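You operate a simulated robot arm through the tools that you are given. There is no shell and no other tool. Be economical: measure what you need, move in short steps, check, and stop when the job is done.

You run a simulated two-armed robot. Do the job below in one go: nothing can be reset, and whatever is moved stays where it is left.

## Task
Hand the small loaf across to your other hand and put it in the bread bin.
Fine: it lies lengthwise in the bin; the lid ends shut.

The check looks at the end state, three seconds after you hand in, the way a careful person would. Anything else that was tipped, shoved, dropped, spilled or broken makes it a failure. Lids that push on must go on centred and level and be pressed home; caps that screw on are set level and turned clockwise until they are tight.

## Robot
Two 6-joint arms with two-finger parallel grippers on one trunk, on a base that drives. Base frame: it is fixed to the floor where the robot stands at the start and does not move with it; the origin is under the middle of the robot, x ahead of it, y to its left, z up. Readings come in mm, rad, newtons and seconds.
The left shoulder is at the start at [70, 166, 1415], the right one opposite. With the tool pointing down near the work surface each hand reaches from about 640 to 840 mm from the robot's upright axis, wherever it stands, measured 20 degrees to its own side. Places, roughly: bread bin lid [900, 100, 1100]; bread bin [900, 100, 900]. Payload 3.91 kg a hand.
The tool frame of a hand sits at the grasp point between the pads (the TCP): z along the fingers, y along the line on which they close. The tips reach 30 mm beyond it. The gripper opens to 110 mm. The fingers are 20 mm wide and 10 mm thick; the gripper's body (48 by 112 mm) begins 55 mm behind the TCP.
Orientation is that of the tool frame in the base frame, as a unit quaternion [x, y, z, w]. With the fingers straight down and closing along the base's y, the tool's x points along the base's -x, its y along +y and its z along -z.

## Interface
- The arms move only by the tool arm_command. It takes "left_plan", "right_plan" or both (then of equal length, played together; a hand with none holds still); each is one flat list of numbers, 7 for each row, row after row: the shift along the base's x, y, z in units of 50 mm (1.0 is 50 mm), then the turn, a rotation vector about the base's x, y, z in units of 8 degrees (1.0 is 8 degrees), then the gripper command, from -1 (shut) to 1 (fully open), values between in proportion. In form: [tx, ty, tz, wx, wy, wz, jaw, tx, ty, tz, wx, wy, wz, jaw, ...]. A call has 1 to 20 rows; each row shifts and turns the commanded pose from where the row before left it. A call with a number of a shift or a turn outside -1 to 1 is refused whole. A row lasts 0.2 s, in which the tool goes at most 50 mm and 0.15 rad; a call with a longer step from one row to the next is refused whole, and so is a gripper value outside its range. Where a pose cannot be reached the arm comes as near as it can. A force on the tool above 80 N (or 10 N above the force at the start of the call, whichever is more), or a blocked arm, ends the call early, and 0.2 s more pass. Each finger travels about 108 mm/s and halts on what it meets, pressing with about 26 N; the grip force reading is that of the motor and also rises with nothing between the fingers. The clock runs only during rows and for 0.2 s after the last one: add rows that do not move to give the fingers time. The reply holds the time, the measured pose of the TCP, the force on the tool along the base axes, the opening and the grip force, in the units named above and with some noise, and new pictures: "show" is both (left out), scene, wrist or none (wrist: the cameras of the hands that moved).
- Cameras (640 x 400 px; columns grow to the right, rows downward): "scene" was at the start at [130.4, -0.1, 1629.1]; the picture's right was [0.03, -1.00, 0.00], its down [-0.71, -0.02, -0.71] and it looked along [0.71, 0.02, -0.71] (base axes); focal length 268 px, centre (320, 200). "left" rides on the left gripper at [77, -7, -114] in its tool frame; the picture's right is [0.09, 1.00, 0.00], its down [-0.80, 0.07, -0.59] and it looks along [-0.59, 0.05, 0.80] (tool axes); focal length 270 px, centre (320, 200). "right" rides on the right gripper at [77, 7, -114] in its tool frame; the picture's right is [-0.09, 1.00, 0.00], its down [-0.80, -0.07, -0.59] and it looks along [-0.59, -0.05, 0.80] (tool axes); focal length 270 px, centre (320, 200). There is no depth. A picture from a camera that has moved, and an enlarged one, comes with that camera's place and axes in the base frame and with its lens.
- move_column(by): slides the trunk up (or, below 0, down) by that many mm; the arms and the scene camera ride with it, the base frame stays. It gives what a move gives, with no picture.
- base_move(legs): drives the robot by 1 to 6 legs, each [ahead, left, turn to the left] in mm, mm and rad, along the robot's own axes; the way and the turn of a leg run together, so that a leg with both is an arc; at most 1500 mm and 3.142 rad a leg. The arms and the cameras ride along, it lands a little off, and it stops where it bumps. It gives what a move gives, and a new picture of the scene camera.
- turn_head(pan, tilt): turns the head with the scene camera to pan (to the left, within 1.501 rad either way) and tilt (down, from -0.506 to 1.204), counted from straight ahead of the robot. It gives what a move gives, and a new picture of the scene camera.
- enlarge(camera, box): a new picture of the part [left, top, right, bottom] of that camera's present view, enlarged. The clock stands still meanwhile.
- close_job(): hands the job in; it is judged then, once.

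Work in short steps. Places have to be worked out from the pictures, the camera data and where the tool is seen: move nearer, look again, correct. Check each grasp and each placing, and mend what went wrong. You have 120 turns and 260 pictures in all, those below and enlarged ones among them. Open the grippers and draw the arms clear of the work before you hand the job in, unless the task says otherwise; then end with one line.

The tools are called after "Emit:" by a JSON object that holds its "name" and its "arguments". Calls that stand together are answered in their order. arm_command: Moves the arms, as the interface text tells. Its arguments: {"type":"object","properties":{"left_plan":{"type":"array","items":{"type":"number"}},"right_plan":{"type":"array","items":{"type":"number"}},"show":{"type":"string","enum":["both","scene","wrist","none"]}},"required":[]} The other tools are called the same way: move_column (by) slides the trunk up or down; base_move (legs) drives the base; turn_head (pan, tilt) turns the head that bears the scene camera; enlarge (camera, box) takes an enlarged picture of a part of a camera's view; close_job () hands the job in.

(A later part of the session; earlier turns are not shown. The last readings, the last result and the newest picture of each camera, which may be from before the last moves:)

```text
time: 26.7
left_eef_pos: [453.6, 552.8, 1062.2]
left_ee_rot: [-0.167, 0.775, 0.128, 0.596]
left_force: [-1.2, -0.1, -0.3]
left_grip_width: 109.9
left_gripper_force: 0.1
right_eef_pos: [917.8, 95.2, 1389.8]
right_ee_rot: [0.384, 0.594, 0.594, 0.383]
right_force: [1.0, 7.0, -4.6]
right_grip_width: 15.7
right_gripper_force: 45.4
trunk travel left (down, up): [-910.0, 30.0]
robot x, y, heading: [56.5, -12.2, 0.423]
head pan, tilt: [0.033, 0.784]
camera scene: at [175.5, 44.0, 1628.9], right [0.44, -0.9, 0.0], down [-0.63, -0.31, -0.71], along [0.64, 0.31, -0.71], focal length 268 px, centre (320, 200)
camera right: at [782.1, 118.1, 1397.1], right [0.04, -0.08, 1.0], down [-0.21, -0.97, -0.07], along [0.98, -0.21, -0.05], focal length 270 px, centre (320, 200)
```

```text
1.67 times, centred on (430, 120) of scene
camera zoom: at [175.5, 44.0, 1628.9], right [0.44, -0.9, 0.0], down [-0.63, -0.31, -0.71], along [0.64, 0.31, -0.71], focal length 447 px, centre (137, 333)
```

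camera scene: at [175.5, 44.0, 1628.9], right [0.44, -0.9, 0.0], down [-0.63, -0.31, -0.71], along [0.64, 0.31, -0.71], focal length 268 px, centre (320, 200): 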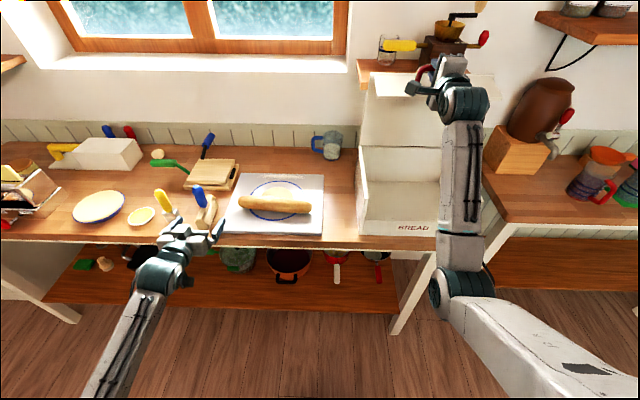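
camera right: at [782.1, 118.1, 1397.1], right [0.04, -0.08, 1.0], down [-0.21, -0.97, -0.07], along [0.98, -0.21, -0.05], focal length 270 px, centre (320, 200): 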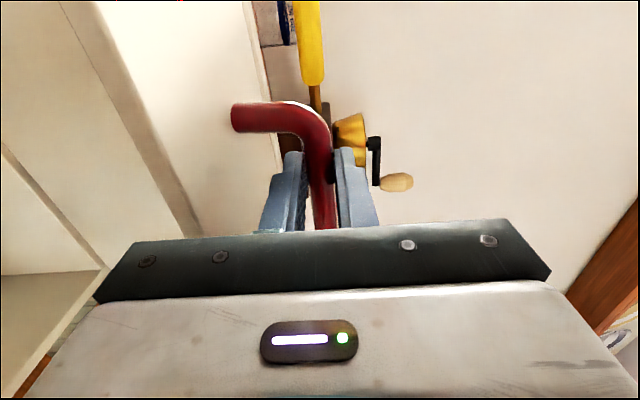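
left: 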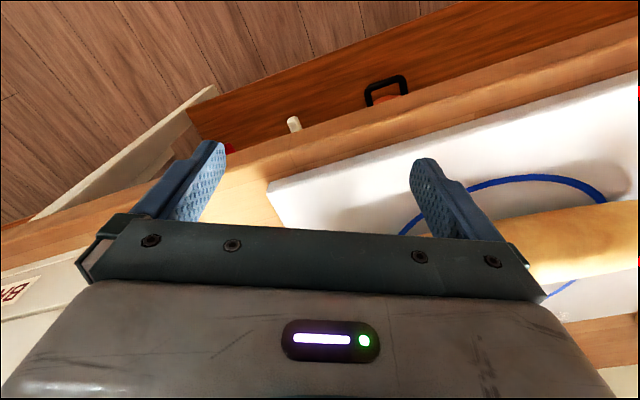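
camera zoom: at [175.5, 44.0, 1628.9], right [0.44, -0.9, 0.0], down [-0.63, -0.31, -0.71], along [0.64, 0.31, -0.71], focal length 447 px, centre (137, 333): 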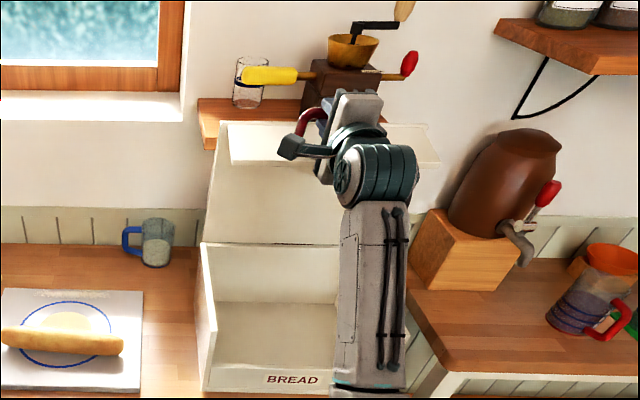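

Yellow-handled thing works out at n≈1105, z≈1383, well behind. Continue to 90°.

Emit:
{"name": "arm_command", "arguments": {"right_plan": [0.472, 0.209, 0.148, 0, 0, 0, -1, 0.479, 0.213, 0.104, 0, 0, 0, -1, 0, 0, 0, 0, 0, 0, -1], "show": "wrist"}}

Emit:
{"name": "enlarge", "arguments": {"camera": "scene", "box": [340, 0, 520, 240]}}

```text
time: 27.5
left_eef_pos: [451.8, 553.3, 1062.0]
left_ee_rot: [-0.167, 0.775, 0.128, 0.596]
left_force: [0.8, -0.7, 0.1]
left_grip_width: 110.0
left_gripper_force: 0.1
right_eef_pos: [964.1, 114.8, 1400.8]
right_ee_rot: [0.384, 0.594, 0.594, 0.383]
right_force: [-2.4, 8.1, -0.9]
right_grip_width: 15.5
right_gripper_force: 45.0
trunk travel left (down, up): [-910.0, 30.0]
robot x, y, heading: [55.7, -13.2, 0.428]
head pan, tilt: [0.033, 0.784]
camera right: at [828.6, 138.7, 1409.5], right [0.04, -0.08, 1.0], down [-0.21, -0.97, -0.07], along [0.98, -0.21, -0.05], focal length 270 px, centre (320, 200)
```

right: 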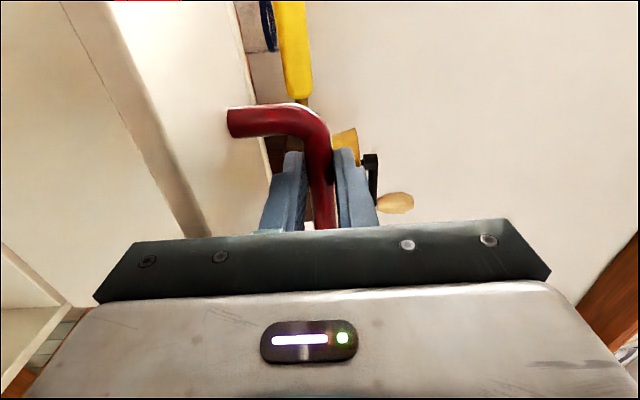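

```text
1.67 times, centred on (430, 120) of scene
camera zoom: at [174.0, 44.8, 1629.1], right [0.44, -0.9, 0.0], down [-0.63, -0.31, -0.71], along [0.64, 0.31, -0.71], focal length 447 px, centre (137, 333)
```

zoom: 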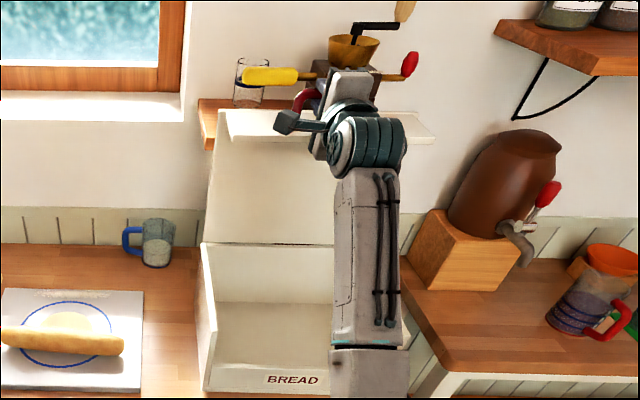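

Force near zero at 90°. Push on to ~96° gently, where the lid should pass over centre, watching the force.

Emit:
{"name": "arm_command", "arguments": {"right_plan": [0.243, 0.108, 0.03, 0, 0, 0, -1, 0.243, 0.108, 0.025, 0, 0, 0, -1, 0.1, 0.044, 0, 0, 0, 0, -1, 0, 0, 0, 0, 0, 0, -1], "show": "wrist"}}

Emit:
{"name": "enlarge", "arguments": {"camera": "scene", "box": [340, 0, 520, 240]}}

```text
time: 28.5
left_eef_pos: [452.3, 553.1, 1062.1]
left_ee_rot: [-0.167, 0.774, 0.129, 0.597]
left_force: [0.7, -0.5, -0.1]
left_grip_width: 110.2
left_gripper_force: 0.1
right_eef_pos: [991.5, 128.2, 1406.7]
right_ee_rot: [0.384, 0.593, 0.595, 0.383]
right_force: [-5.4, 6.1, -4.7]
right_grip_width: 15.5
right_gripper_force: 45.2
trunk travel left (down, up): [-910.0, 30.0]
robot x, y, heading: [58.4, -12.1, 0.426]
head pan, tilt: [0.033, 0.784]
camera right: at [857.0, 151.5, 1413.1], right [0.04, -0.08, 1.0], down [-0.21, -0.97, -0.07], along [0.98, -0.21, -0.05], focal length 270 px, centre (320, 200)
```

right: 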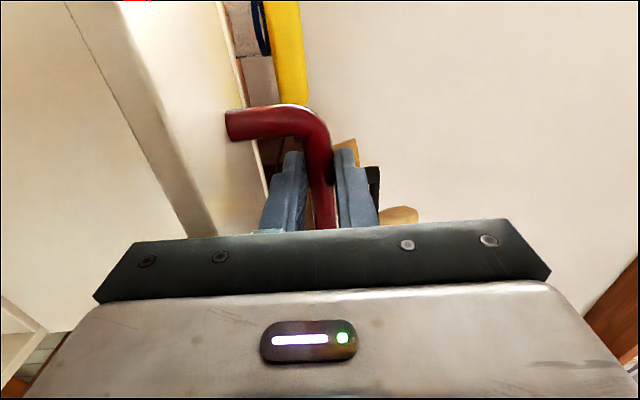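

```text
1.67 times, centred on (430, 120) of scene
camera zoom: at [173.6, 43.8, 1629.1], right [0.44, -0.9, 0.0], down [-0.63, -0.31, -0.71], along [0.64, 0.31, -0.71], focal length 447 px, centre (137, 333)
```

zoom: 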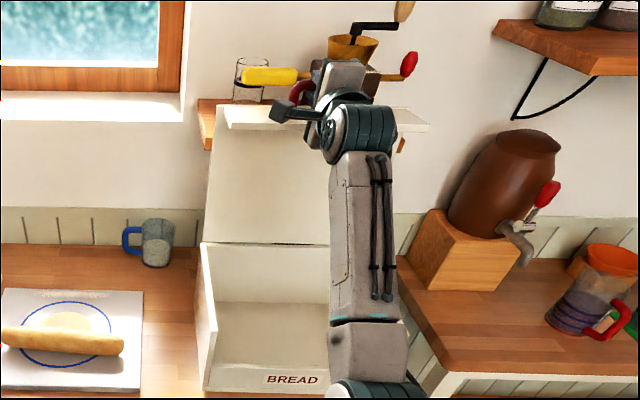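

At ~96° with little force. I open the jaw only to 30 mm to see whether the lid stays by itself (palm would catch it).

Emit:
{"name": "arm_command", "arguments": {"right_plan": [0, 0, 0, 0, 0, 0, -0.45, 0, 0, 0, 0, 0, 0, -0.45, 0, 0, 0, 0, 0, 0, -0.45, 0, 0, 0, 0, 0, 0, -0.45, 0, 0, 0, 0, 0, 0, -0.45], "show": "wrist"}}

Emit:
{"name": "enlarge", "arguments": {"camera": "scene", "box": [340, 0, 520, 240]}}

```text
time: 29.7
left_eef_pos: [452.5, 551.0, 1062.8]
left_ee_rot: [-0.167, 0.774, 0.129, 0.596]
left_force: [-0.4, 0.5, 0.3]
left_grip_width: 110.1
left_gripper_force: 0.0
right_eef_pos: [991.9, 126.3, 1406.0]
right_ee_rot: [0.385, 0.594, 0.595, 0.382]
right_force: [0.0, -0.3, 0.0]
right_grip_width: 30.1
right_gripper_force: 0.1
trunk travel left (down, up): [-910.0, 30.0]
robot x, y, heading: [56.5, -11.6, 0.429]
head pan, tilt: [0.033, 0.784]
camera right: at [857.7, 149.7, 1412.9], right [0.04, -0.08, 1.0], down [-0.21, -0.97, -0.07], along [0.98, -0.21, -0.05], focal length 270 px, centre (320, 200)
```

right: 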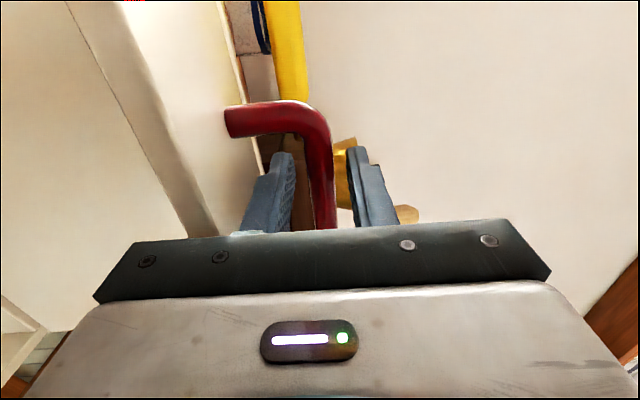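

```text
1.67 times, centred on (430, 120) of scene
camera zoom: at [174.5, 41.8, 1629.1], right [0.44, -0.9, 0.0], down [-0.63, -0.31, -0.71], along [0.64, 0.31, -0.71], focal length 447 px, centre (137, 333)
```

zoom: 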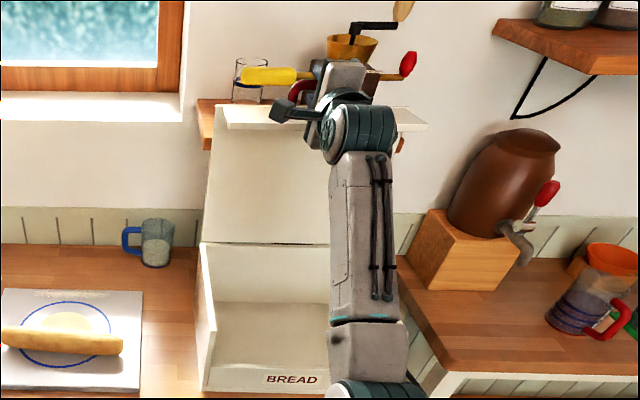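

The lid stays open on its own. I withdraw the right hand straight back, clear of the handle.

Emit:
{"name": "arm_command", "arguments": {"right_plan": [-0.2, -0.09, 0, 0, 0, 0, -0.45, -0.457, -0.203, 0, 0, 0, 0, -0.45, -0.914, -0.406, 0, 0, 0, 0, -0.45, -0.914, -0.406, 0, 0, 0, 0, -0.45, -0.914, -0.406, 0, 0, 0, 0, -0.45], "show": "scene"}}

```text
time: 30.9
left_eef_pos: [452.7, 550.6, 1063.6]
left_ee_rot: [-0.168, 0.774, 0.13, 0.597]
left_force: [-0.6, 0.1, 0.9]
left_grip_width: 110.0
left_gripper_force: 0.0
right_eef_pos: [819.2, 51.0, 1407.1]
right_ee_rot: [0.384, 0.592, 0.596, 0.383]
right_force: [-0.1, -0.5, -0.4]
right_grip_width: 30.4
right_gripper_force: 0.0
trunk travel left (down, up): [-910.0, 30.0]
robot x, y, heading: [54.2, -12.6, 0.422]
head pan, tilt: [0.033, 0.784]
camera scene: at [172.6, 40.2, 1629.3], right [0.44, -0.9, 0.0], down [-0.63, -0.31, -0.71], along [0.64, 0.31, -0.7], focal length 268 px, centre (320, 200)
```

scene: 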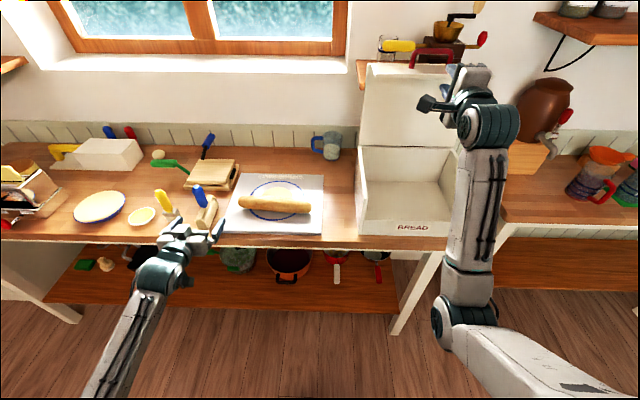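

Lid stands open. Now I back the base 220 mm to reorient both hands in free air.

Emit:
{"name": "base_move", "arguments": {"legs": [[-220, 0, 0]]}}

```text
time: 32.5
left_eef_pos: [255.3, 460.1, 1061.7]
left_ee_rot: [-0.166, 0.775, 0.128, 0.595]
left_force: [0.5, 0.3, 0.5]
left_grip_width: 110.0
left_gripper_force: 0.1
right_eef_pos: [622.9, -39.9, 1403.9]
right_ee_rot: [0.385, 0.594, 0.594, 0.382]
right_force: [0.4, 0.7, 0.0]
right_grip_width: 30.1
right_gripper_force: 0.0
trunk travel left (down, up): [-910.0, 30.0]
robot x, y, heading: [-143.2, -102.0, 0.428]
head pan, tilt: [0.033, 0.784]
camera scene: at [-23.4, -48.1, 1628.7], right [0.44, -0.9, 0.0], down [-0.64, -0.31, -0.71], along [0.63, 0.31, -0.71], focal length 268 px, centre (320, 200)
```

scene: 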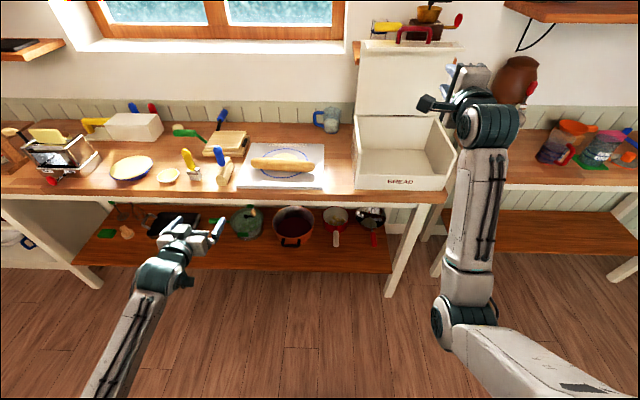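

Right hand: lower to ~1055 and undo the roll. Left hand: pitch back to pointing down and lower a little.

Emit:
{"name": "arm_command", "arguments": {"right_plan": [-0.11, -0.05, -0.58, -0.856, -0.3825, 0, 1, -0.11, -0.05, -0.58, -0.856, -0.3825, 0, 1, -0.11, -0.05, -0.58, -0.856, -0.3825, 0, 1, -0.11, -0.05, -0.58, -0.856, -0.3825, 0, 1, -0.11, -0.05, -0.58, -0.856, -0.3825, 0, 1, -0.11, -0.05, -0.58, -0.856, -0.3825, 0, 1, -0.11, -0.05, -0.58, -0.856, -0.3825, 0, 1, -0.11, -0.05, -0.58, -0.856, -0.3825, 0, 1, -0.11, -0.05, -0.58, -0.856, -0.3825, 0, 1, -0.11, -0.05, -0.58, -0.856, -0.3825, 0, 1, -0.11, -0.05, -0.58, -0.856, -0.3825, 0, 1, -0.11, -0.05, -0.58, -0.856, -0.3825, 0, 1], "left_plan": [0, 0, -0.12, -0.3825, 0.856, 0, 1, 0, 0, -0.12, -0.3825, 0.856, 0, 1, 0, 0, -0.12, -0.3825, 0.856, 0, 1, 0, 0, -0.12, -0.3825, 0.856, 0, 1, 0, 0, -0.12, -0.3825, 0.856, 0, 1, 0, 0, -0.12, -0.3825, 0.856, 0, 1, 0, 0, -0.12, -0.3825, 0.856, 0, 1, 0, 0, -0.12, -0.3825, 0.856, 0, 1, 0, 0, -0.12, -0.3825, 0.856, 0, 1, 0, 0, -0.12, -0.3825, 0.856, 0, 1, 0, 0, 0, 0, 0, 0, 1, 0, 0, 0, 0, 0, 0, 1], "show": "scene"}}

```text
time: 35.1
left_eef_pos: [251.7, 460.0, 1003.6]
left_ee_rot: [-0.208, 0.978, 0.002, 0.001]
left_force: [0.3, 0.5, 0.0]
left_grip_width: 109.9
left_gripper_force: 0.1
right_eef_pos: [551.7, -71.5, 1057.6]
right_ee_rot: [-0.147, 0.692, 0.147, 0.691]
right_force: [-0.5, -0.1, 0.4]
right_grip_width: 110.1
right_gripper_force: 0.0
trunk travel left (down, up): [-910.0, 30.0]
robot x, y, heading: [-146.4, -104.1, 0.417]
head pan, tilt: [0.033, 0.784]
camera scene: at [-27.7, -50.1, 1629.2], right [0.44, -0.9, 0.0], down [-0.63, -0.31, -0.71], along [0.64, 0.31, -0.71], focal length 268 px, centre (320, 200)
```

scene: 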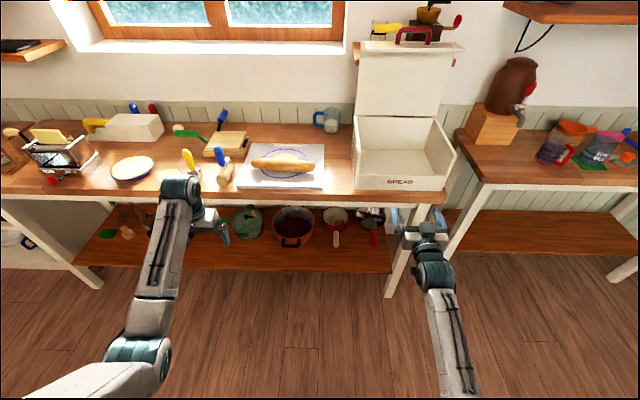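

Next: right hand pitches down; left hand yaws −90° so it closes across the loaf.

Emit:
{"name": "arm_command", "arguments": {"right_plan": [0, 0, -0.1, -0.3825, 0.856, 0, 1, 0, 0, -0.1, -0.3825, 0.856, 0, 1, 0, 0, -0.1, -0.3825, 0.856, 0, 1, 0, 0, -0.1, -0.3825, 0.856, 0, 1, 0, 0, -0.1, -0.3825, 0.856, 0, 1, 0, 0, -0.1, -0.3825, 0.856, 0, 1, 0, 0, -0.1, -0.3825, 0.856, 0, 1, 0, 0, -0.1, -0.3825, 0.856, 0, 1, 0, 0, -0.1, -0.3825, 0.856, 0, 1, 0, 0, -0.1, -0.3825, 0.856, 0, 1, 0, 0, -0.1, -0.3825, 0.856, 0, 1, 0, 0, -0.1, -0.3825, 0.856, 0, 1], "left_plan": [0, 0, 0, 0, 0, -0.9375, 1, 0, 0, 0, 0, 0, -0.9375, 1, 0, 0, 0, 0, 0, -0.9375, 1, 0, 0, 0, 0, 0, -0.9375, 1, 0, 0, 0, 0, 0, -0.9375, 1, 0, 0, 0, 0, 0, -0.9375, 1, 0, 0, 0, 0, 0, -0.9375, 1, 0, 0, 0, 0, 0, -0.9375, 1, 0, 0, 0, 0, 0, -0.9375, 1, 0, 0, 0, 0, 0, -0.9375, 1, 0, 0, 0, 0, 0, -0.9375, 1, 0, 0, 0, 0, 0, -0.9375, 1], "show": "scene"}}

```text
time: 37.8
left_eef_pos: [253.1, 459.4, 1001.7]
left_ee_rot: [0.545, 0.838, 0.001, 0.002]
left_force: [-0.5, -0.5, -0.5]
left_grip_width: 109.7
left_gripper_force: 0.1
right_eef_pos: [553.2, -69.4, 995.5]
right_ee_rot: [-0.207, 0.978, -0.001, -0.003]
right_force: [0.5, -0.1, 0.6]
right_grip_width: 109.8
right_gripper_force: 0.1
trunk travel left (down, up): [-910.0, 30.0]
robot x, y, heading: [-141.3, -100.2, 0.425]
head pan, tilt: [0.033, 0.784]
camera scene: at [-25.8, -49.0, 1628.9], right [0.44, -0.9, 0.0], down [-0.63, -0.31, -0.71], along [0.64, 0.31, -0.71], focal length 268 px, centre (320, 200)
```

scene: 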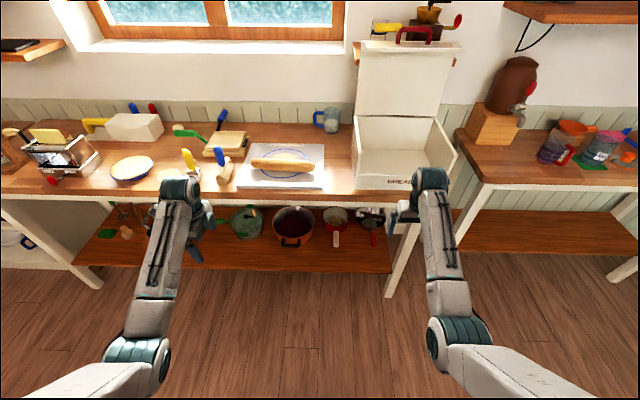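

Right yaws +90°; left shifts right and forward in front of the loaf lane and up a bit.

Emit:
{"name": "arm_command", "arguments": {"right_plan": [0, 0, 0, 0, 0, 0.9375, 1, 0, 0, 0, 0, 0, 0.9375, 1, 0, 0, 0, 0, 0, 0.9375, 1, 0, 0, 0, 0, 0, 0.9375, 1, 0, 0, 0, 0, 0, 0.9375, 1, 0, 0, 0, 0, 0, 0.9375, 1, 0, 0, 0, 0, 0, 0.9375, 1, 0, 0, 0, 0, 0, 0.9375, 1, 0, 0, 0, 0, 0, 0.9375, 1, 0, 0, 0, 0, 0, 0.9375, 1, 0, 0, 0, 0, 0, 0.9375, 1, 0, 0, 0, 0, 0, 0.9375, 1], "left_plan": [0.228, -0.103, 0.085, 0, 0, 0, 1, 0.228, -0.103, 0.085, 0, 0, 0, 1, 0.228, -0.103, 0.085, 0, 0, 0, 1, 0.228, -0.103, 0.085, 0, 0, 0, 1, 0.228, -0.103, 0.085, 0, 0, 0, 1, 0.228, -0.103, 0.085, 0, 0, 0, 1, 0.228, -0.103, 0.085, 0, 0, 0, 1, 0.228, -0.103, 0.085, 0, 0, 0, 1, 0.228, -0.103, 0.085, 0, 0, 0, 1, 0.228, -0.103, 0.085, 0, 0, 0, 1, 0.228, -0.103, 0.085, 0, 0, 0, 1, 0.228, -0.103, 0.085, 0, 0, 0, 1]}}

```text
time: 40.4
left_eef_pos: [390.2, 397.4, 1053.3]
left_ee_rot: [0.544, 0.839, 0.001, 0.001]
left_force: [-0.5, 0.9, -0.1]
left_grip_width: 110.0
left_gripper_force: 0.0
right_eef_pos: [553.8, -70.0, 996.9]
right_ee_rot: [0.838, -0.545, 0.001, 0.001]
right_force: [-0.4, 0.4, 0.2]
right_grip_width: 109.9
right_gripper_force: 0.1
trunk travel left (down, up): [-910.0, 30.0]
robot x, y, heading: [-148.5, -104.6, 0.423]
head pan, tilt: [0.033, 0.784]
camera scene: at [-26.3, -50.1, 1629.0], right [0.44, -0.9, 0.0], down [-0.63, -0.31, -0.71], along [0.64, 0.31, -0.71], focal length 268 px, centre (320, 200)
camera right: at [580.0, -143.3, 1111.3], right [-0.95, -0.33, 0.0], down [-0.26, 0.76, 0.59], along [-0.19, 0.56, -0.81], focal length 270 px, centre (320, 200)
camera left: at [351.7, 466.5, 1167.9], right [0.87, 0.49, 0.0], down [0.39, -0.7, 0.6], along [0.29, -0.52, -0.8], focal length 270 px, centre (320, 200)
```

scene: 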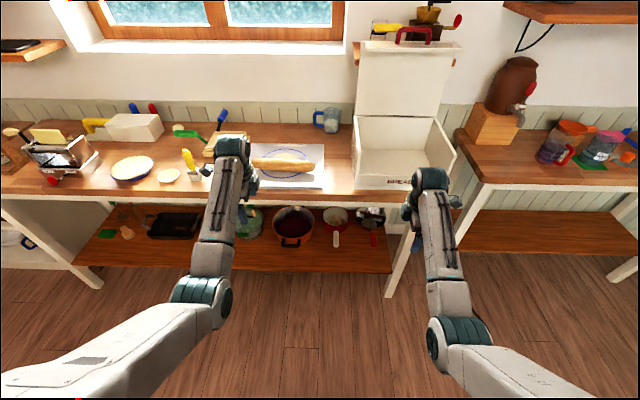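
right: 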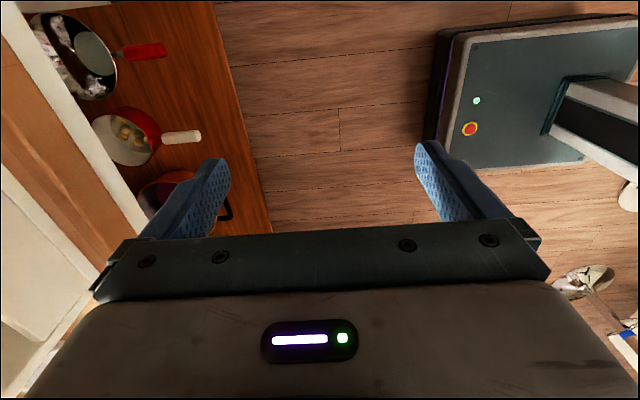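
left: 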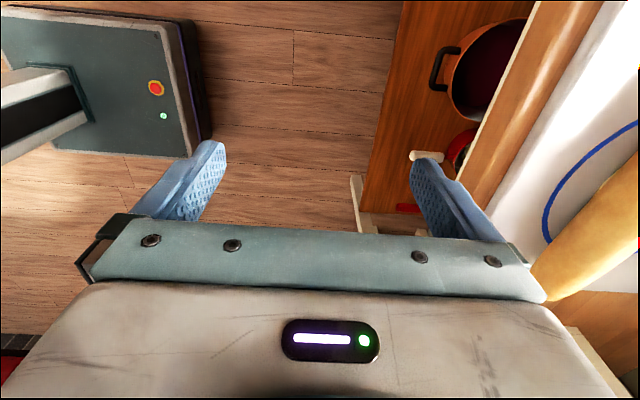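

Before driving in, I swing the right hand out to the right so it stays short of the bin and bench.

Emit:
{"name": "arm_command", "arguments": {"right_plan": [-0.337, -0.867, 0, 0, 0, 0, 1, -0.337, -0.867, 0, 0, 0, 0, 1, -0.337, -0.867, 0, 0, 0, 0, 1, -0.337, -0.867, 0, 0, 0, 0, 1, -0.337, -0.867, 0, 0, 0, 0, 1, -0.337, -0.867, 0, 0, 0, 0, 1], "show": "none"}}

Emit:
{"name": "base_move", "arguments": {"legs": [[200, 0, 0]]}}

Emit:
{"name": "enlarge", "arguments": {"camera": "left", "box": [0, 0, 640, 400]}}

```text
time: 41.8
left_eef_pos: [389.8, 397.7, 1055.6]
left_ee_rot: [0.544, 0.839, 0.001, 0.002]
left_force: [-1.0, -0.2, -0.5]
left_grip_width: 109.9
left_gripper_force: 0.0
right_eef_pos: [449.8, -330.9, 996.9]
right_ee_rot: [0.839, -0.544, 0.001, -0.001]
right_force: [-0.1, 0.2, 0.2]
right_grip_width: 110.1
right_gripper_force: 0.1
trunk travel left (down, up): [-910.0, 30.0]
robot x, y, heading: [-142.0, -103.0, 0.419]
head pan, tilt: [0.033, 0.784]
```

```text
time: 43.4
left_eef_pos: [567.6, 482.9, 1056.1]
left_ee_rot: [0.542, 0.84, 0.001, 0.003]
left_force: [0.9, 0.3, 0.5]
left_grip_width: 110.0
left_gripper_force: 0.1
right_eef_pos: [634.4, -244.5, 998.3]
right_ee_rot: [0.839, -0.544, 0.003, -0.001]
right_force: [-0.5, -0.4, -0.2]
right_grip_width: 110.0
right_gripper_force: 0.0
trunk travel left (down, up): [-910.0, 30.0]
robot x, y, heading: [40.4, -18.5, 0.426]
head pan, tilt: [0.033, 0.784]
camera scene: at [152.5, 32.2, 1629.5], right [0.44, -0.9, 0.0], down [-0.63, -0.31, -0.71], along [0.64, 0.32, -0.7], focal length 268 px, centre (320, 200)
```

scene: 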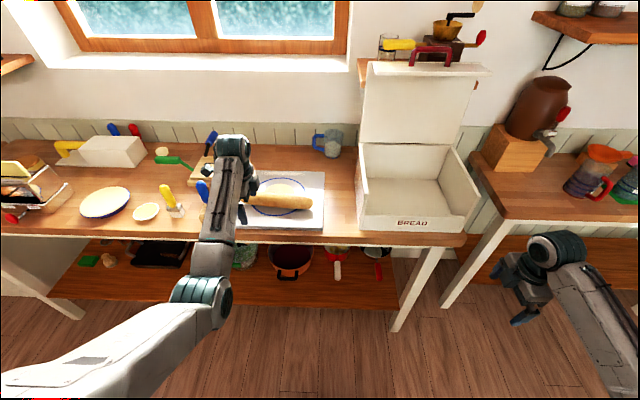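

```text
1.00 times, centred on (320, 200) of left
camera zoom: at [529.1, 551.3, 1170.2], right [0.87, 0.49, 0.01], down [0.39, -0.7, 0.6], along [0.3, -0.52, -0.8], focal length 270 px, centre (320, 200)
```

zoom: 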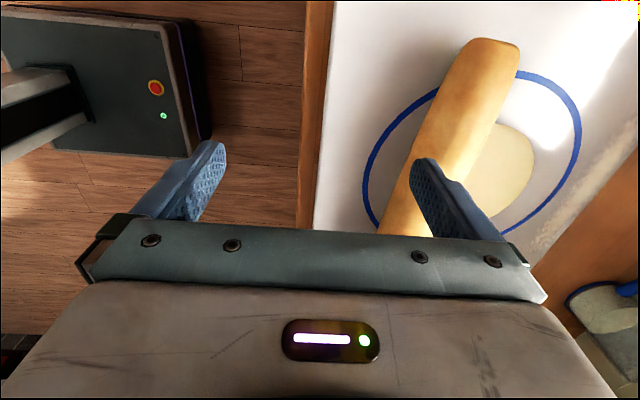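

Loaf lies along t 16–270, tilted ~5°, n≈802 at my lateral position. I move 87 mm ahead above it, yawing −5°, and look.

Emit:
{"name": "arm_command", "arguments": {"left_plan": [0.8, 0.353, 0, 0, 0, -0.66, 1, 0.8, 0.353, 0, 0, 0, 0, 1, 0, 0, 0, 0, 0, 0, 1]}}

Emit:
{"name": "enlarge", "arguments": {"camera": "scene", "box": [180, 110, 340, 240]}}

```text
time: 44.2
left_eef_pos: [650.6, 520.6, 1053.3]
left_ee_rot: [0.58, 0.815, 0.001, 0.002]
left_force: [-0.2, 0.0, -0.1]
left_grip_width: 109.8
left_gripper_force: 0.1
right_eef_pos: [637.0, -243.4, 997.1]
right_ee_rot: [0.839, -0.544, 0.001, 0.001]
right_force: [-0.3, -1.3, -0.4]
right_grip_width: 110.0
right_gripper_force: 0.1
trunk travel left (down, up): [-910.0, 30.0]
robot x, y, heading: [35.8, -20.1, 0.429]
head pan, tilt: [0.033, 0.784]
camera scene: at [156.2, 34.0, 1629.1], right [0.44, -0.9, 0.0], down [-0.63, -0.31, -0.71], along [0.63, 0.31, -0.71], focal length 268 px, centre (320, 200)
camera left: at [618.3, 591.1, 1168.5], right [0.91, 0.41, 0.0], down [0.33, -0.73, 0.6], along [0.25, -0.54, -0.8], focal length 270 px, centre (320, 200)
```

scene: 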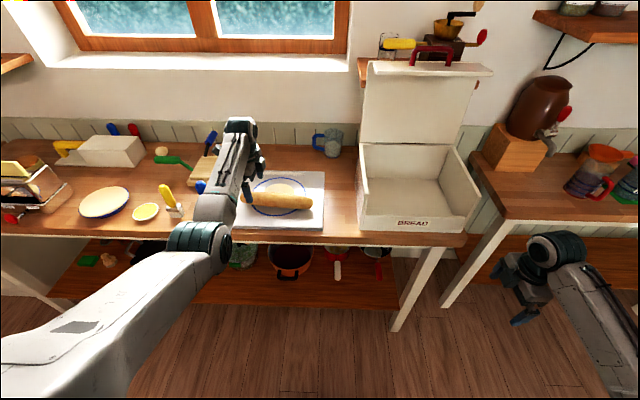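
left: 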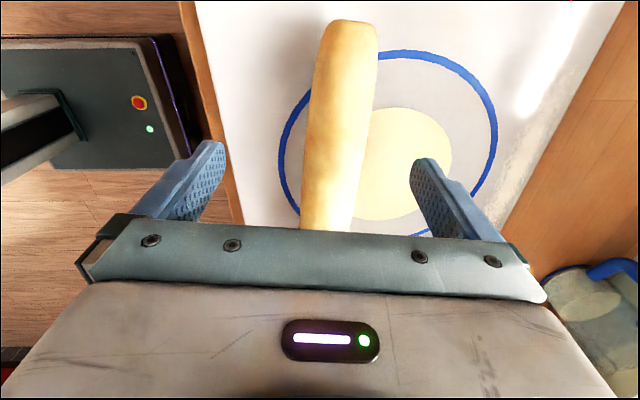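

```text
3.08 times, centred on (260, 175) of scene
camera zoom: at [156.2, 34.0, 1629.1], right [0.44, -0.9, 0.0], down [-0.63, -0.31, -0.71], along [0.63, 0.31, -0.71], focal length 825 px, centre (505, 277)
```

zoom: 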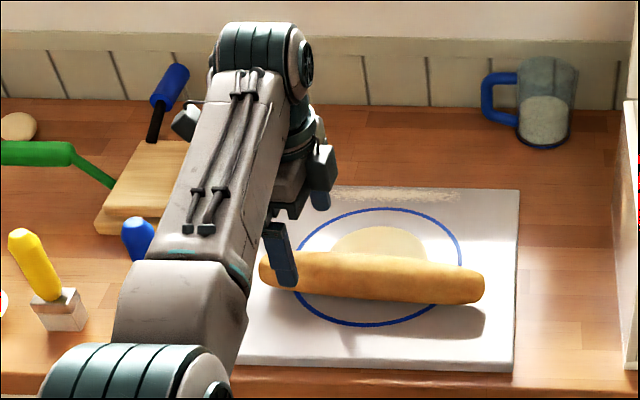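

The loaf is parallel to the gripper, 15 mm further ahead. I shift 15 mm and lower to z≈995.

Emit:
{"name": "arm_command", "arguments": {"left_plan": [0.274, 0.122, 0, 0, 0, 0, 1, 0, 0, -0.6, 0, 0, 0, 1, 0, 0, -0.56, 0, 0, 0, 1, 0, 0, 0, 0, 0, 0, 1]}}

Emit:
{"name": "enlarge", "arguments": {"camera": "scene", "box": [180, 110, 340, 240]}}

```text
time: 45.2
left_eef_pos: [665.4, 526.7, 996.3]
left_ee_rot: [0.58, 0.814, 0.0, 0.003]
left_force: [0.9, 0.0, -1.1]
left_grip_width: 110.3
left_gripper_force: 0.1
right_eef_pos: [637.2, -243.8, 996.8]
right_ee_rot: [0.84, -0.543, 0.002, 0.001]
right_force: [1.2, -0.5, 0.1]
right_grip_width: 109.8
right_gripper_force: 0.0
trunk travel left (down, up): [-910.0, 30.0]
robot x, y, heading: [39.7, -21.4, 0.428]
head pan, tilt: [0.033, 0.784]
camera scene: at [156.7, 33.5, 1629.1], right [0.44, -0.9, 0.0], down [-0.63, -0.31, -0.71], along [0.63, 0.32, -0.71], focal length 268 px, centre (320, 200)
camera left: at [632.5, 597.7, 1109.7], right [0.91, 0.41, 0.0], down [0.33, -0.73, 0.6], along [0.25, -0.54, -0.8], focal length 270 px, centre (320, 200)
```

scene: 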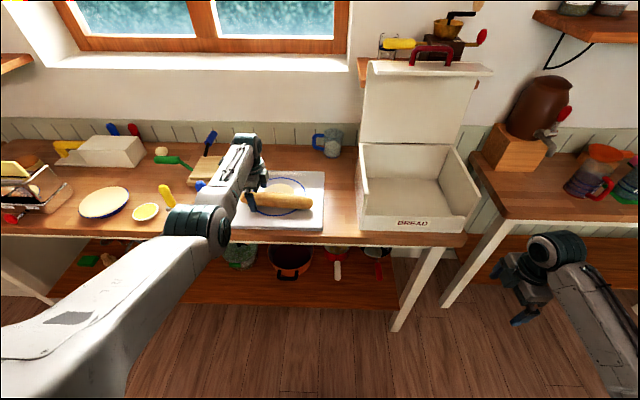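
left: 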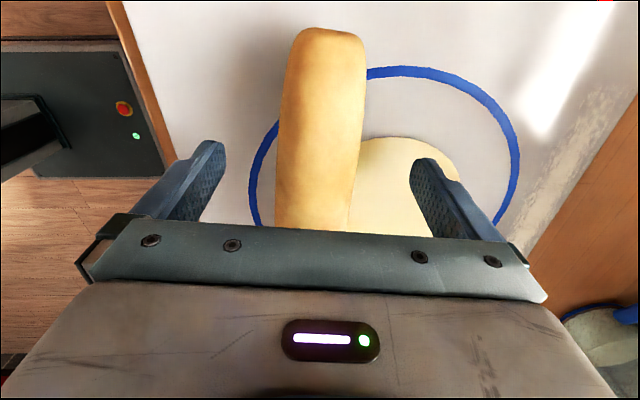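

```text
3.08 times, centred on (260, 175) of scene
camera zoom: at [156.7, 33.5, 1629.1], right [0.44, -0.9, 0.0], down [-0.63, -0.31, -0.71], along [0.63, 0.32, -0.71], focal length 825 px, centre (505, 277)
```

zoom: 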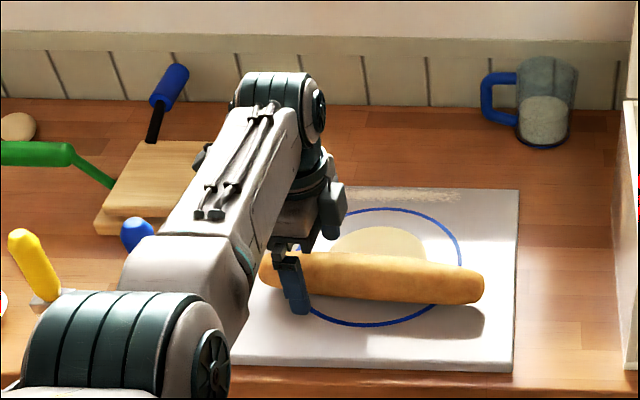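

Fingers straddle the loaf. Close the left gripper.

Emit:
{"name": "arm_command", "arguments": {"left_plan": [0, 0, -0.06, 0, 0, 0, 1, 0, 0, 0, 0, 0, 0, -1, 0, 0, 0, 0, 0, 0, -1, 0, 0, 0, 0, 0, 0, -1, 0, 0, 0, 0, 0, 0, -1], "show": "wrist"}}

```text
time: 46.4
left_eef_pos: [663.6, 525.7, 991.7]
left_ee_rot: [0.58, 0.815, -0.001, 0.001]
left_force: [-0.4, 0.3, 0.4]
left_grip_width: 49.1
left_gripper_force: 25.7
right_eef_pos: [637.1, -243.8, 995.3]
right_ee_rot: [0.84, -0.543, 0.002, 0.001]
right_force: [-0.1, 0.2, -0.9]
right_grip_width: 110.0
right_gripper_force: 0.1
trunk travel left (down, up): [-910.0, 30.0]
robot x, y, heading: [39.2, -17.1, 0.428]
head pan, tilt: [0.033, 0.784]
camera left: at [632.0, 597.4, 1106.9], right [0.91, 0.41, 0.0], down [0.33, -0.73, 0.6], along [0.25, -0.54, -0.8], focal length 270 px, centre (320, 200)
```

left: 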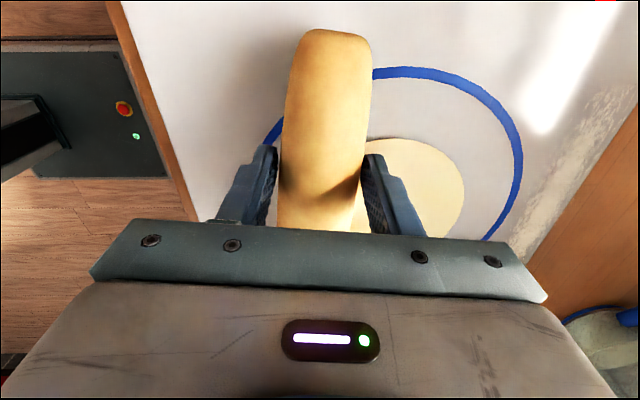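

Gripped at 49 mm. Lift 60 mm slowly and check for droop.

Emit:
{"name": "arm_command", "arguments": {"left_plan": [0, 0, 0.3, 0, 0, 0, -1, 0, 0, 0.4, 0, 0, 0, -1, 0, 0, 0.5, 0, 0, 0, -1, 0, 0, 0, 0, 0, 0, -1]}}

Emit:
{"name": "enlarge", "arguments": {"camera": "scene", "box": [180, 110, 340, 240]}}

```text
time: 47.4
left_eef_pos: [663.5, 526.6, 1051.8]
left_ee_rot: [0.58, 0.814, 0.0, 0.002]
left_force: [0.7, -0.2, -1.7]
left_grip_width: 48.8
left_gripper_force: 26.4
right_eef_pos: [637.5, -243.3, 996.4]
right_ee_rot: [0.84, -0.543, 0.001, 0.001]
right_force: [-0.1, 0.4, -0.2]
right_grip_width: 110.2
right_gripper_force: 0.0
trunk travel left (down, up): [-910.0, 30.0]
robot x, y, heading: [39.0, -19.4, 0.429]
head pan, tilt: [0.033, 0.784]
camera scene: at [157.2, 34.4, 1629.0], right [0.44, -0.9, 0.0], down [-0.63, -0.31, -0.71], along [0.63, 0.31, -0.71], focal length 268 px, centre (320, 200)
camera left: at [632.3, 597.6, 1166.6], right [0.91, 0.41, 0.0], down [0.33, -0.73, 0.6], along [0.25, -0.54, -0.8], focal length 270 px, centre (320, 200)
```

scene: 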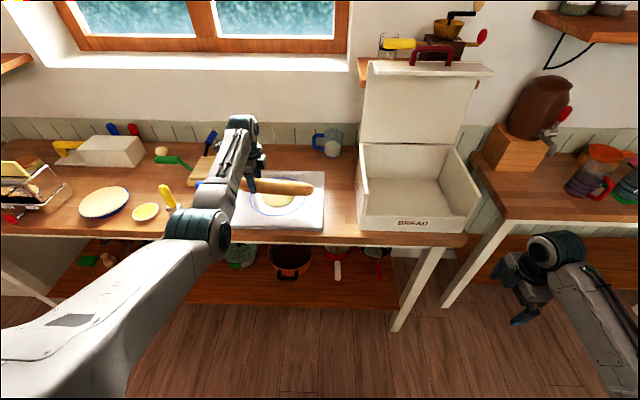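
left: 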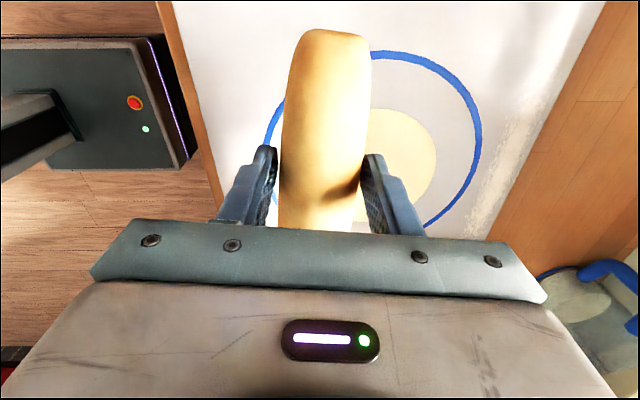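

```text
3.08 times, centred on (260, 175) of scene
camera zoom: at [157.2, 34.4, 1629.0], right [0.44, -0.9, 0.0], down [-0.63, -0.31, -0.71], along [0.63, 0.31, -0.71], focal length 825 px, centre (505, 277)
```

zoom: 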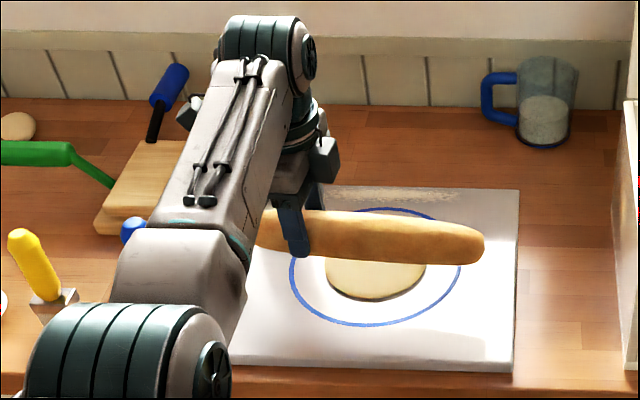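

Held level. I back out 250 mm to free space for the handover.

Emit:
{"name": "base_move", "arguments": {"legs": [[-250, 0, 0]]}}

```text
time: 49.2
left_eef_pos: [443.0, 424.0, 1051.1]
left_ee_rot: [0.582, 0.813, -0.001, 0.002]
left_force: [0.2, 0.8, -2.4]
left_grip_width: 48.9
left_gripper_force: 26.3
right_eef_pos: [412.5, -346.8, 995.9]
right_ee_rot: [0.838, -0.545, 0.001, 0.001]
right_force: [0.6, 0.0, 0.0]
right_grip_width: 110.0
right_gripper_force: 0.1
trunk travel left (down, up): [-910.0, 30.0]
robot x, y, heading: [-187.2, -121.4, 0.417]
head pan, tilt: [0.033, 0.784]
camera scene: at [-65.1, -67.1, 1628.7], right [0.44, -0.9, 0.0], down [-0.64, -0.31, -0.71], along [0.63, 0.31, -0.71], focal length 268 px, centre (320, 200)
```

scene: 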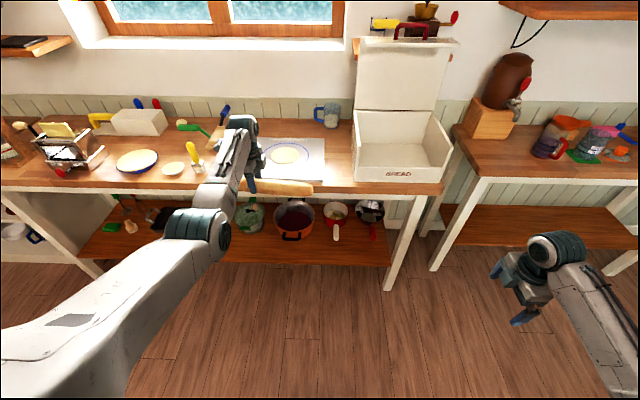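

Now left carries the loaf to the middle (undoing its yaw) while the right hand comes to the loaf's right end at the same height.

Emit:
{"name": "arm_command", "arguments": {"left_plan": [-0.076, -0.512, -0.114, 0, 0, 0.094, -1, -0.076, -0.512, -0.114, 0, 0, 0.094, -1, -0.076, -0.512, -0.114, 0, 0, 0.094, -1, -0.076, -0.512, -0.114, 0, 0, 0.094, -1, -0.076, -0.512, -0.114, 0, 0, 0.094, -1, -0.076, -0.512, -0.114, 0, 0, 0.094, -1, -0.076, -0.512, -0.114, 0, 0, 0.094, -1], "right_plan": [0.417, 0.78, 0.043, 0, 0, 0, 1, 0.417, 0.78, 0.043, 0, 0, 0, 1, 0.417, 0.78, 0.043, 0, 0, 0, 1, 0.417, 0.78, 0.043, 0, 0, 0, 1, 0.417, 0.78, 0.043, 0, 0, 0, 1, 0.417, 0.78, 0.043, 0, 0, 0, 1, 0.417, 0.78, 0.043, 0, 0, 0, 1]}}

```text
time: 50.8
left_eef_pos: [414.9, 242.2, 1013.2]
left_ee_rot: [0.545, 0.839, 0.0, 0.002]
left_force: [-0.1, 0.7, -1.4]
left_grip_width: 48.9
left_gripper_force: 26.2
right_eef_pos: [558.1, -75.4, 1012.1]
right_ee_rot: [0.839, -0.545, 0.002, 0.001]
right_force: [0.8, -0.1, 0.0]
right_grip_width: 110.1
right_gripper_force: 0.0
trunk travel left (down, up): [-910.0, 30.0]
robot x, y, heading: [-189.3, -122.9, 0.419]
head pan, tilt: [0.033, 0.784]
camera scene: at [-67.5, -67.6, 1628.9], right [0.44, -0.9, 0.0], down [-0.63, -0.31, -0.71], along [0.64, 0.31, -0.71], focal length 268 px, centre (320, 200)
camera right: at [584.4, -147.3, 1127.3], right [-0.95, -0.32, 0.0], down [-0.26, 0.76, 0.59], along [-0.19, 0.56, -0.81], focal length 270 px, centre (320, 200)
camera left: at [377.6, 309.7, 1127.2], right [0.87, 0.49, 0.0], down [0.39, -0.7, 0.6], along [0.29, -0.52, -0.8], focal length 270 px, centre (320, 200)
```

scene: 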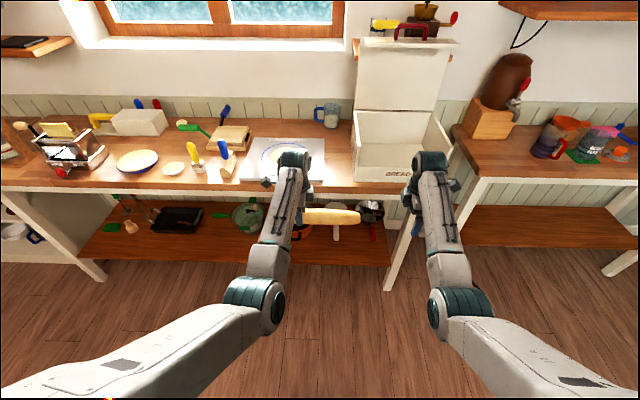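
right: 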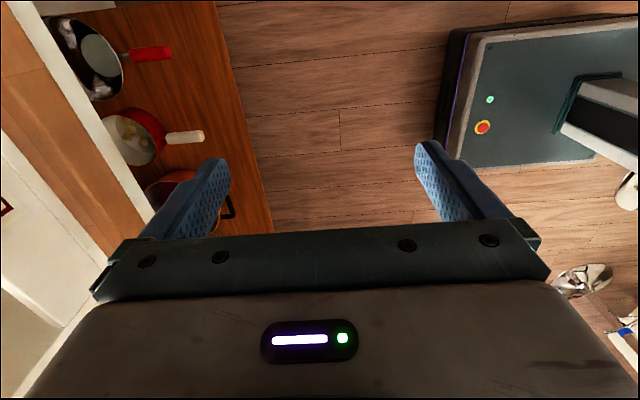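
left: 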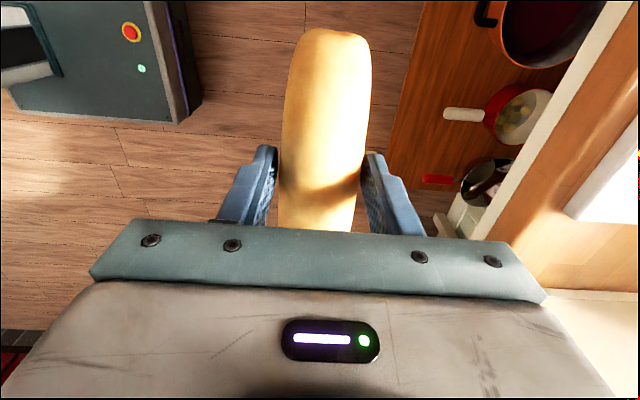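

Aligned (n within 2 mm, z within 1). Slide the right hand left 160 mm so its fingers straddle the loaf end, and look.

Emit:
{"name": "arm_command", "arguments": {"right_plan": [-0.33, 0.74, 0, 0, 0, 0, 1, -0.33, 0.74, 0, 0, 0, 0, 1, -0.33, 0.74, 0, 0, 0, 0, 1, -0.33, 0.74, 0, 0, 0, 0, 1]}}

```text
time: 51.8
left_eef_pos: [414.3, 242.8, 1013.2]
left_ee_rot: [0.545, 0.839, 0.0, 0.003]
left_force: [0.0, -0.6, -2.1]
left_grip_width: 49.2
left_gripper_force: 26.2
right_eef_pos: [489.9, 73.8, 1012.4]
right_ee_rot: [0.838, -0.545, 0.002, 0.002]
right_force: [-1.2, -0.8, 0.1]
right_grip_width: 110.0
right_gripper_force: 0.0
trunk travel left (down, up): [-910.0, 30.0]
robot x, y, heading: [-185.7, -121.3, 0.419]
head pan, tilt: [0.033, 0.784]
camera scene: at [-69.7, -66.3, 1629.1], right [0.44, -0.9, 0.0], down [-0.63, -0.31, -0.71], along [0.64, 0.31, -0.71], focal length 268 px, centre (320, 200)
camera right: at [515.5, 1.3, 1127.5], right [-0.95, -0.32, 0.0], down [-0.26, 0.76, 0.59], along [-0.19, 0.56, -0.81], focal length 270 px, centre (320, 200)
```

scene: 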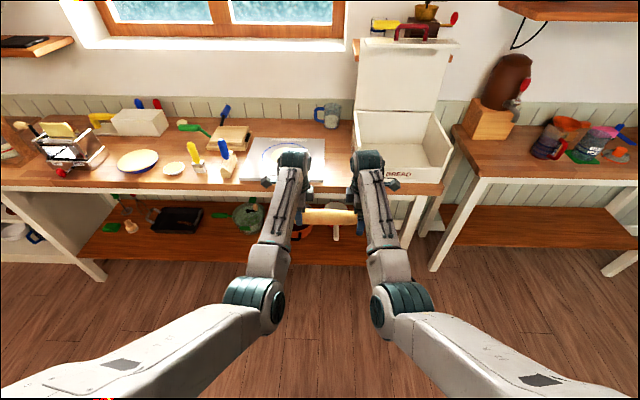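
right: 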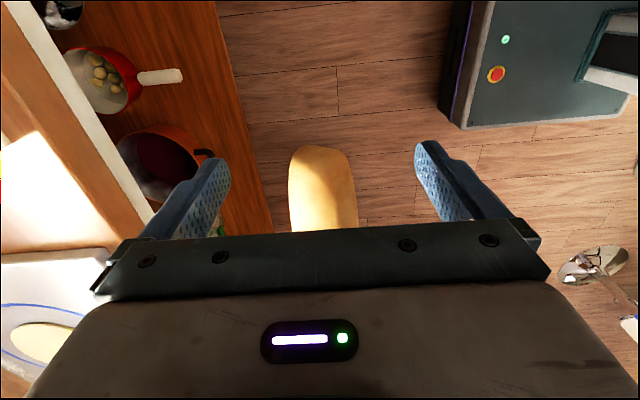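

Loaf end sits well between the fingers. Slide 45 mm more, then close the right gripper.

Emit:
{"name": "arm_command", "arguments": {"right_plan": [-0.183, 0.411, 0, 0, 0, 0, 1, -0.183, 0.411, 0, 0, 0, 0, 1, 0, 0, 0, 0, 0, 0, 1, 0, 0, 0, 0, 0, 0, -1, 0, 0, 0, 0, 0, 0, -1, 0, 0, 0, 0, 0, 0, -1, 0, 0, 0, 0, 0, 0, -1]}}

```text
time: 53.4
left_eef_pos: [414.6, 241.9, 1011.9]
left_ee_rot: [0.545, 0.839, -0.001, 0.002]
left_force: [-6.0, -0.9, -0.1]
left_grip_width: 48.8
left_gripper_force: 26.4
right_eef_pos: [472.1, 112.2, 1011.1]
right_ee_rot: [0.838, -0.545, 0.001, 0.001]
right_force: [5.7, 2.2, -0.1]
right_grip_width: 48.5
right_gripper_force: 26.4
trunk travel left (down, up): [-910.0, 30.0]
robot x, y, heading: [-186.5, -121.9, 0.42]
head pan, tilt: [0.033, 0.784]
camera scene: at [-68.1, -68.7, 1629.0], right [0.44, -0.9, 0.0], down [-0.63, -0.31, -0.71], along [0.64, 0.31, -0.71], focal length 268 px, centre (320, 200)
camera right: at [497.4, 40.4, 1126.1], right [-0.95, -0.32, 0.0], down [-0.26, 0.76, 0.59], along [-0.19, 0.56, -0.81], focal length 270 px, centre (320, 200)
```

scene: 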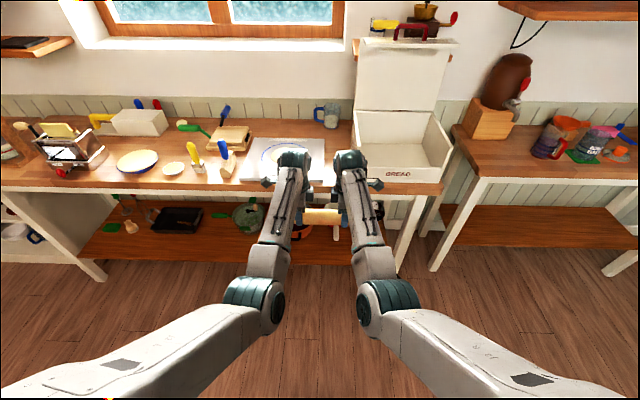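
right: 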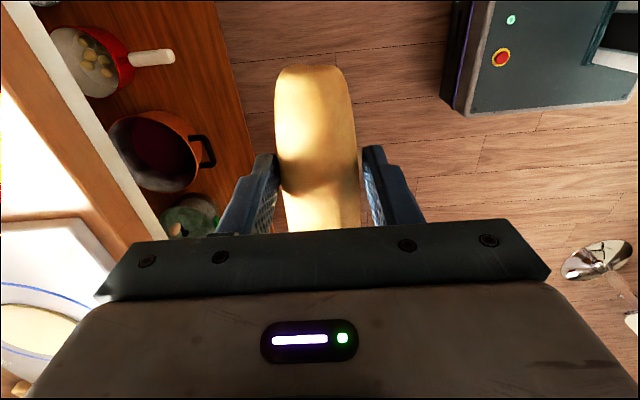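

Both hands hold the loaf. Left lets go and slides away along the loaf to the left.

Emit:
{"name": "arm_command", "arguments": {"left_plan": [0, 0, 0, 0, 0, 0, 1, 0, 0, 0, 0, 0, 0, 1, 0, 0, 0, 0, 0, 0, 1, -0.2, 0.457, 0, 0, 0, 0, 1, -0.4, 0.9, 0, 0, 0, 0, 1, -0.4, 0.9, 0, 0, 0, 0, 1, -0.4, 0.9, 0, 0, 0, 0, 1, -0.4, 0.9, 0, 0, 0, 0, 1, -0.4, 0.9, 0, 0, 0, 0, 1]}}

Emit:
{"name": "enlarge", "arguments": {"camera": "right", "box": [0, 0, 640, 400]}}

```text
time: 55.4
left_eef_pos: [303.3, 490.1, 1010.1]
left_ee_rot: [0.545, 0.839, 0.0, 0.002]
left_force: [-0.3, 0.3, 0.1]
left_grip_width: 110.1
left_gripper_force: 0.1
right_eef_pos: [470.6, 115.1, 1011.5]
right_ee_rot: [0.839, -0.545, 0.002, 0.001]
right_force: [-0.4, -0.7, 0.3]
right_grip_width: 47.9
right_gripper_force: 25.8
trunk travel left (down, up): [-910.0, 30.0]
robot x, y, heading: [-188.4, -123.7, 0.418]
head pan, tilt: [0.033, 0.784]
camera scene: at [-69.6, -65.8, 1629.0], right [0.44, -0.9, 0.0], down [-0.63, -0.31, -0.71], along [0.64, 0.31, -0.71], focal length 268 px, centre (320, 200)
camera left: at [264.3, 558.8, 1125.0], right [0.87, 0.49, 0.0], down [0.39, -0.7, 0.6], along [0.29, -0.52, -0.8], focal length 270 px, centre (320, 200)
```

scene: 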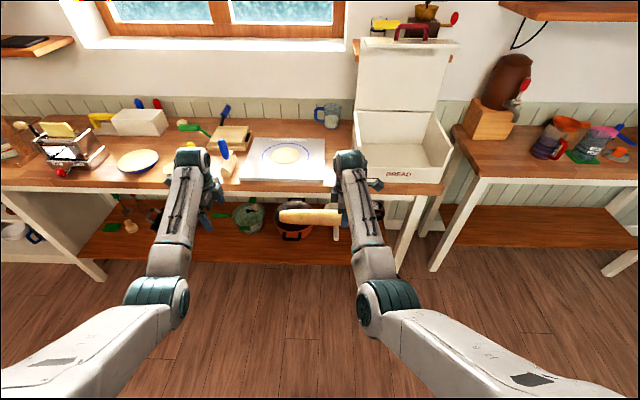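
left: 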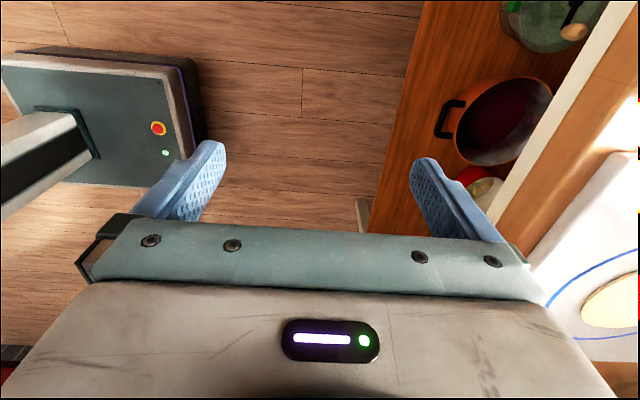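

```text
1.00 times, centred on (320, 200) of right
camera zoom: at [496.3, 42.2, 1126.4], right [-0.95, -0.32, 0.0], down [-0.26, 0.76, 0.59], along [-0.19, 0.56, -0.81], focal length 270 px, centre (320, 200)
```

zoom: 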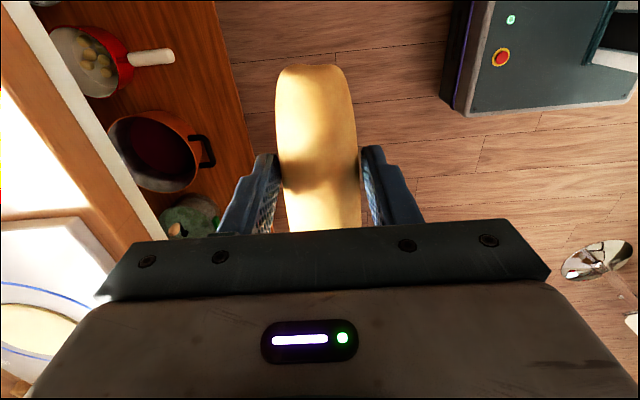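

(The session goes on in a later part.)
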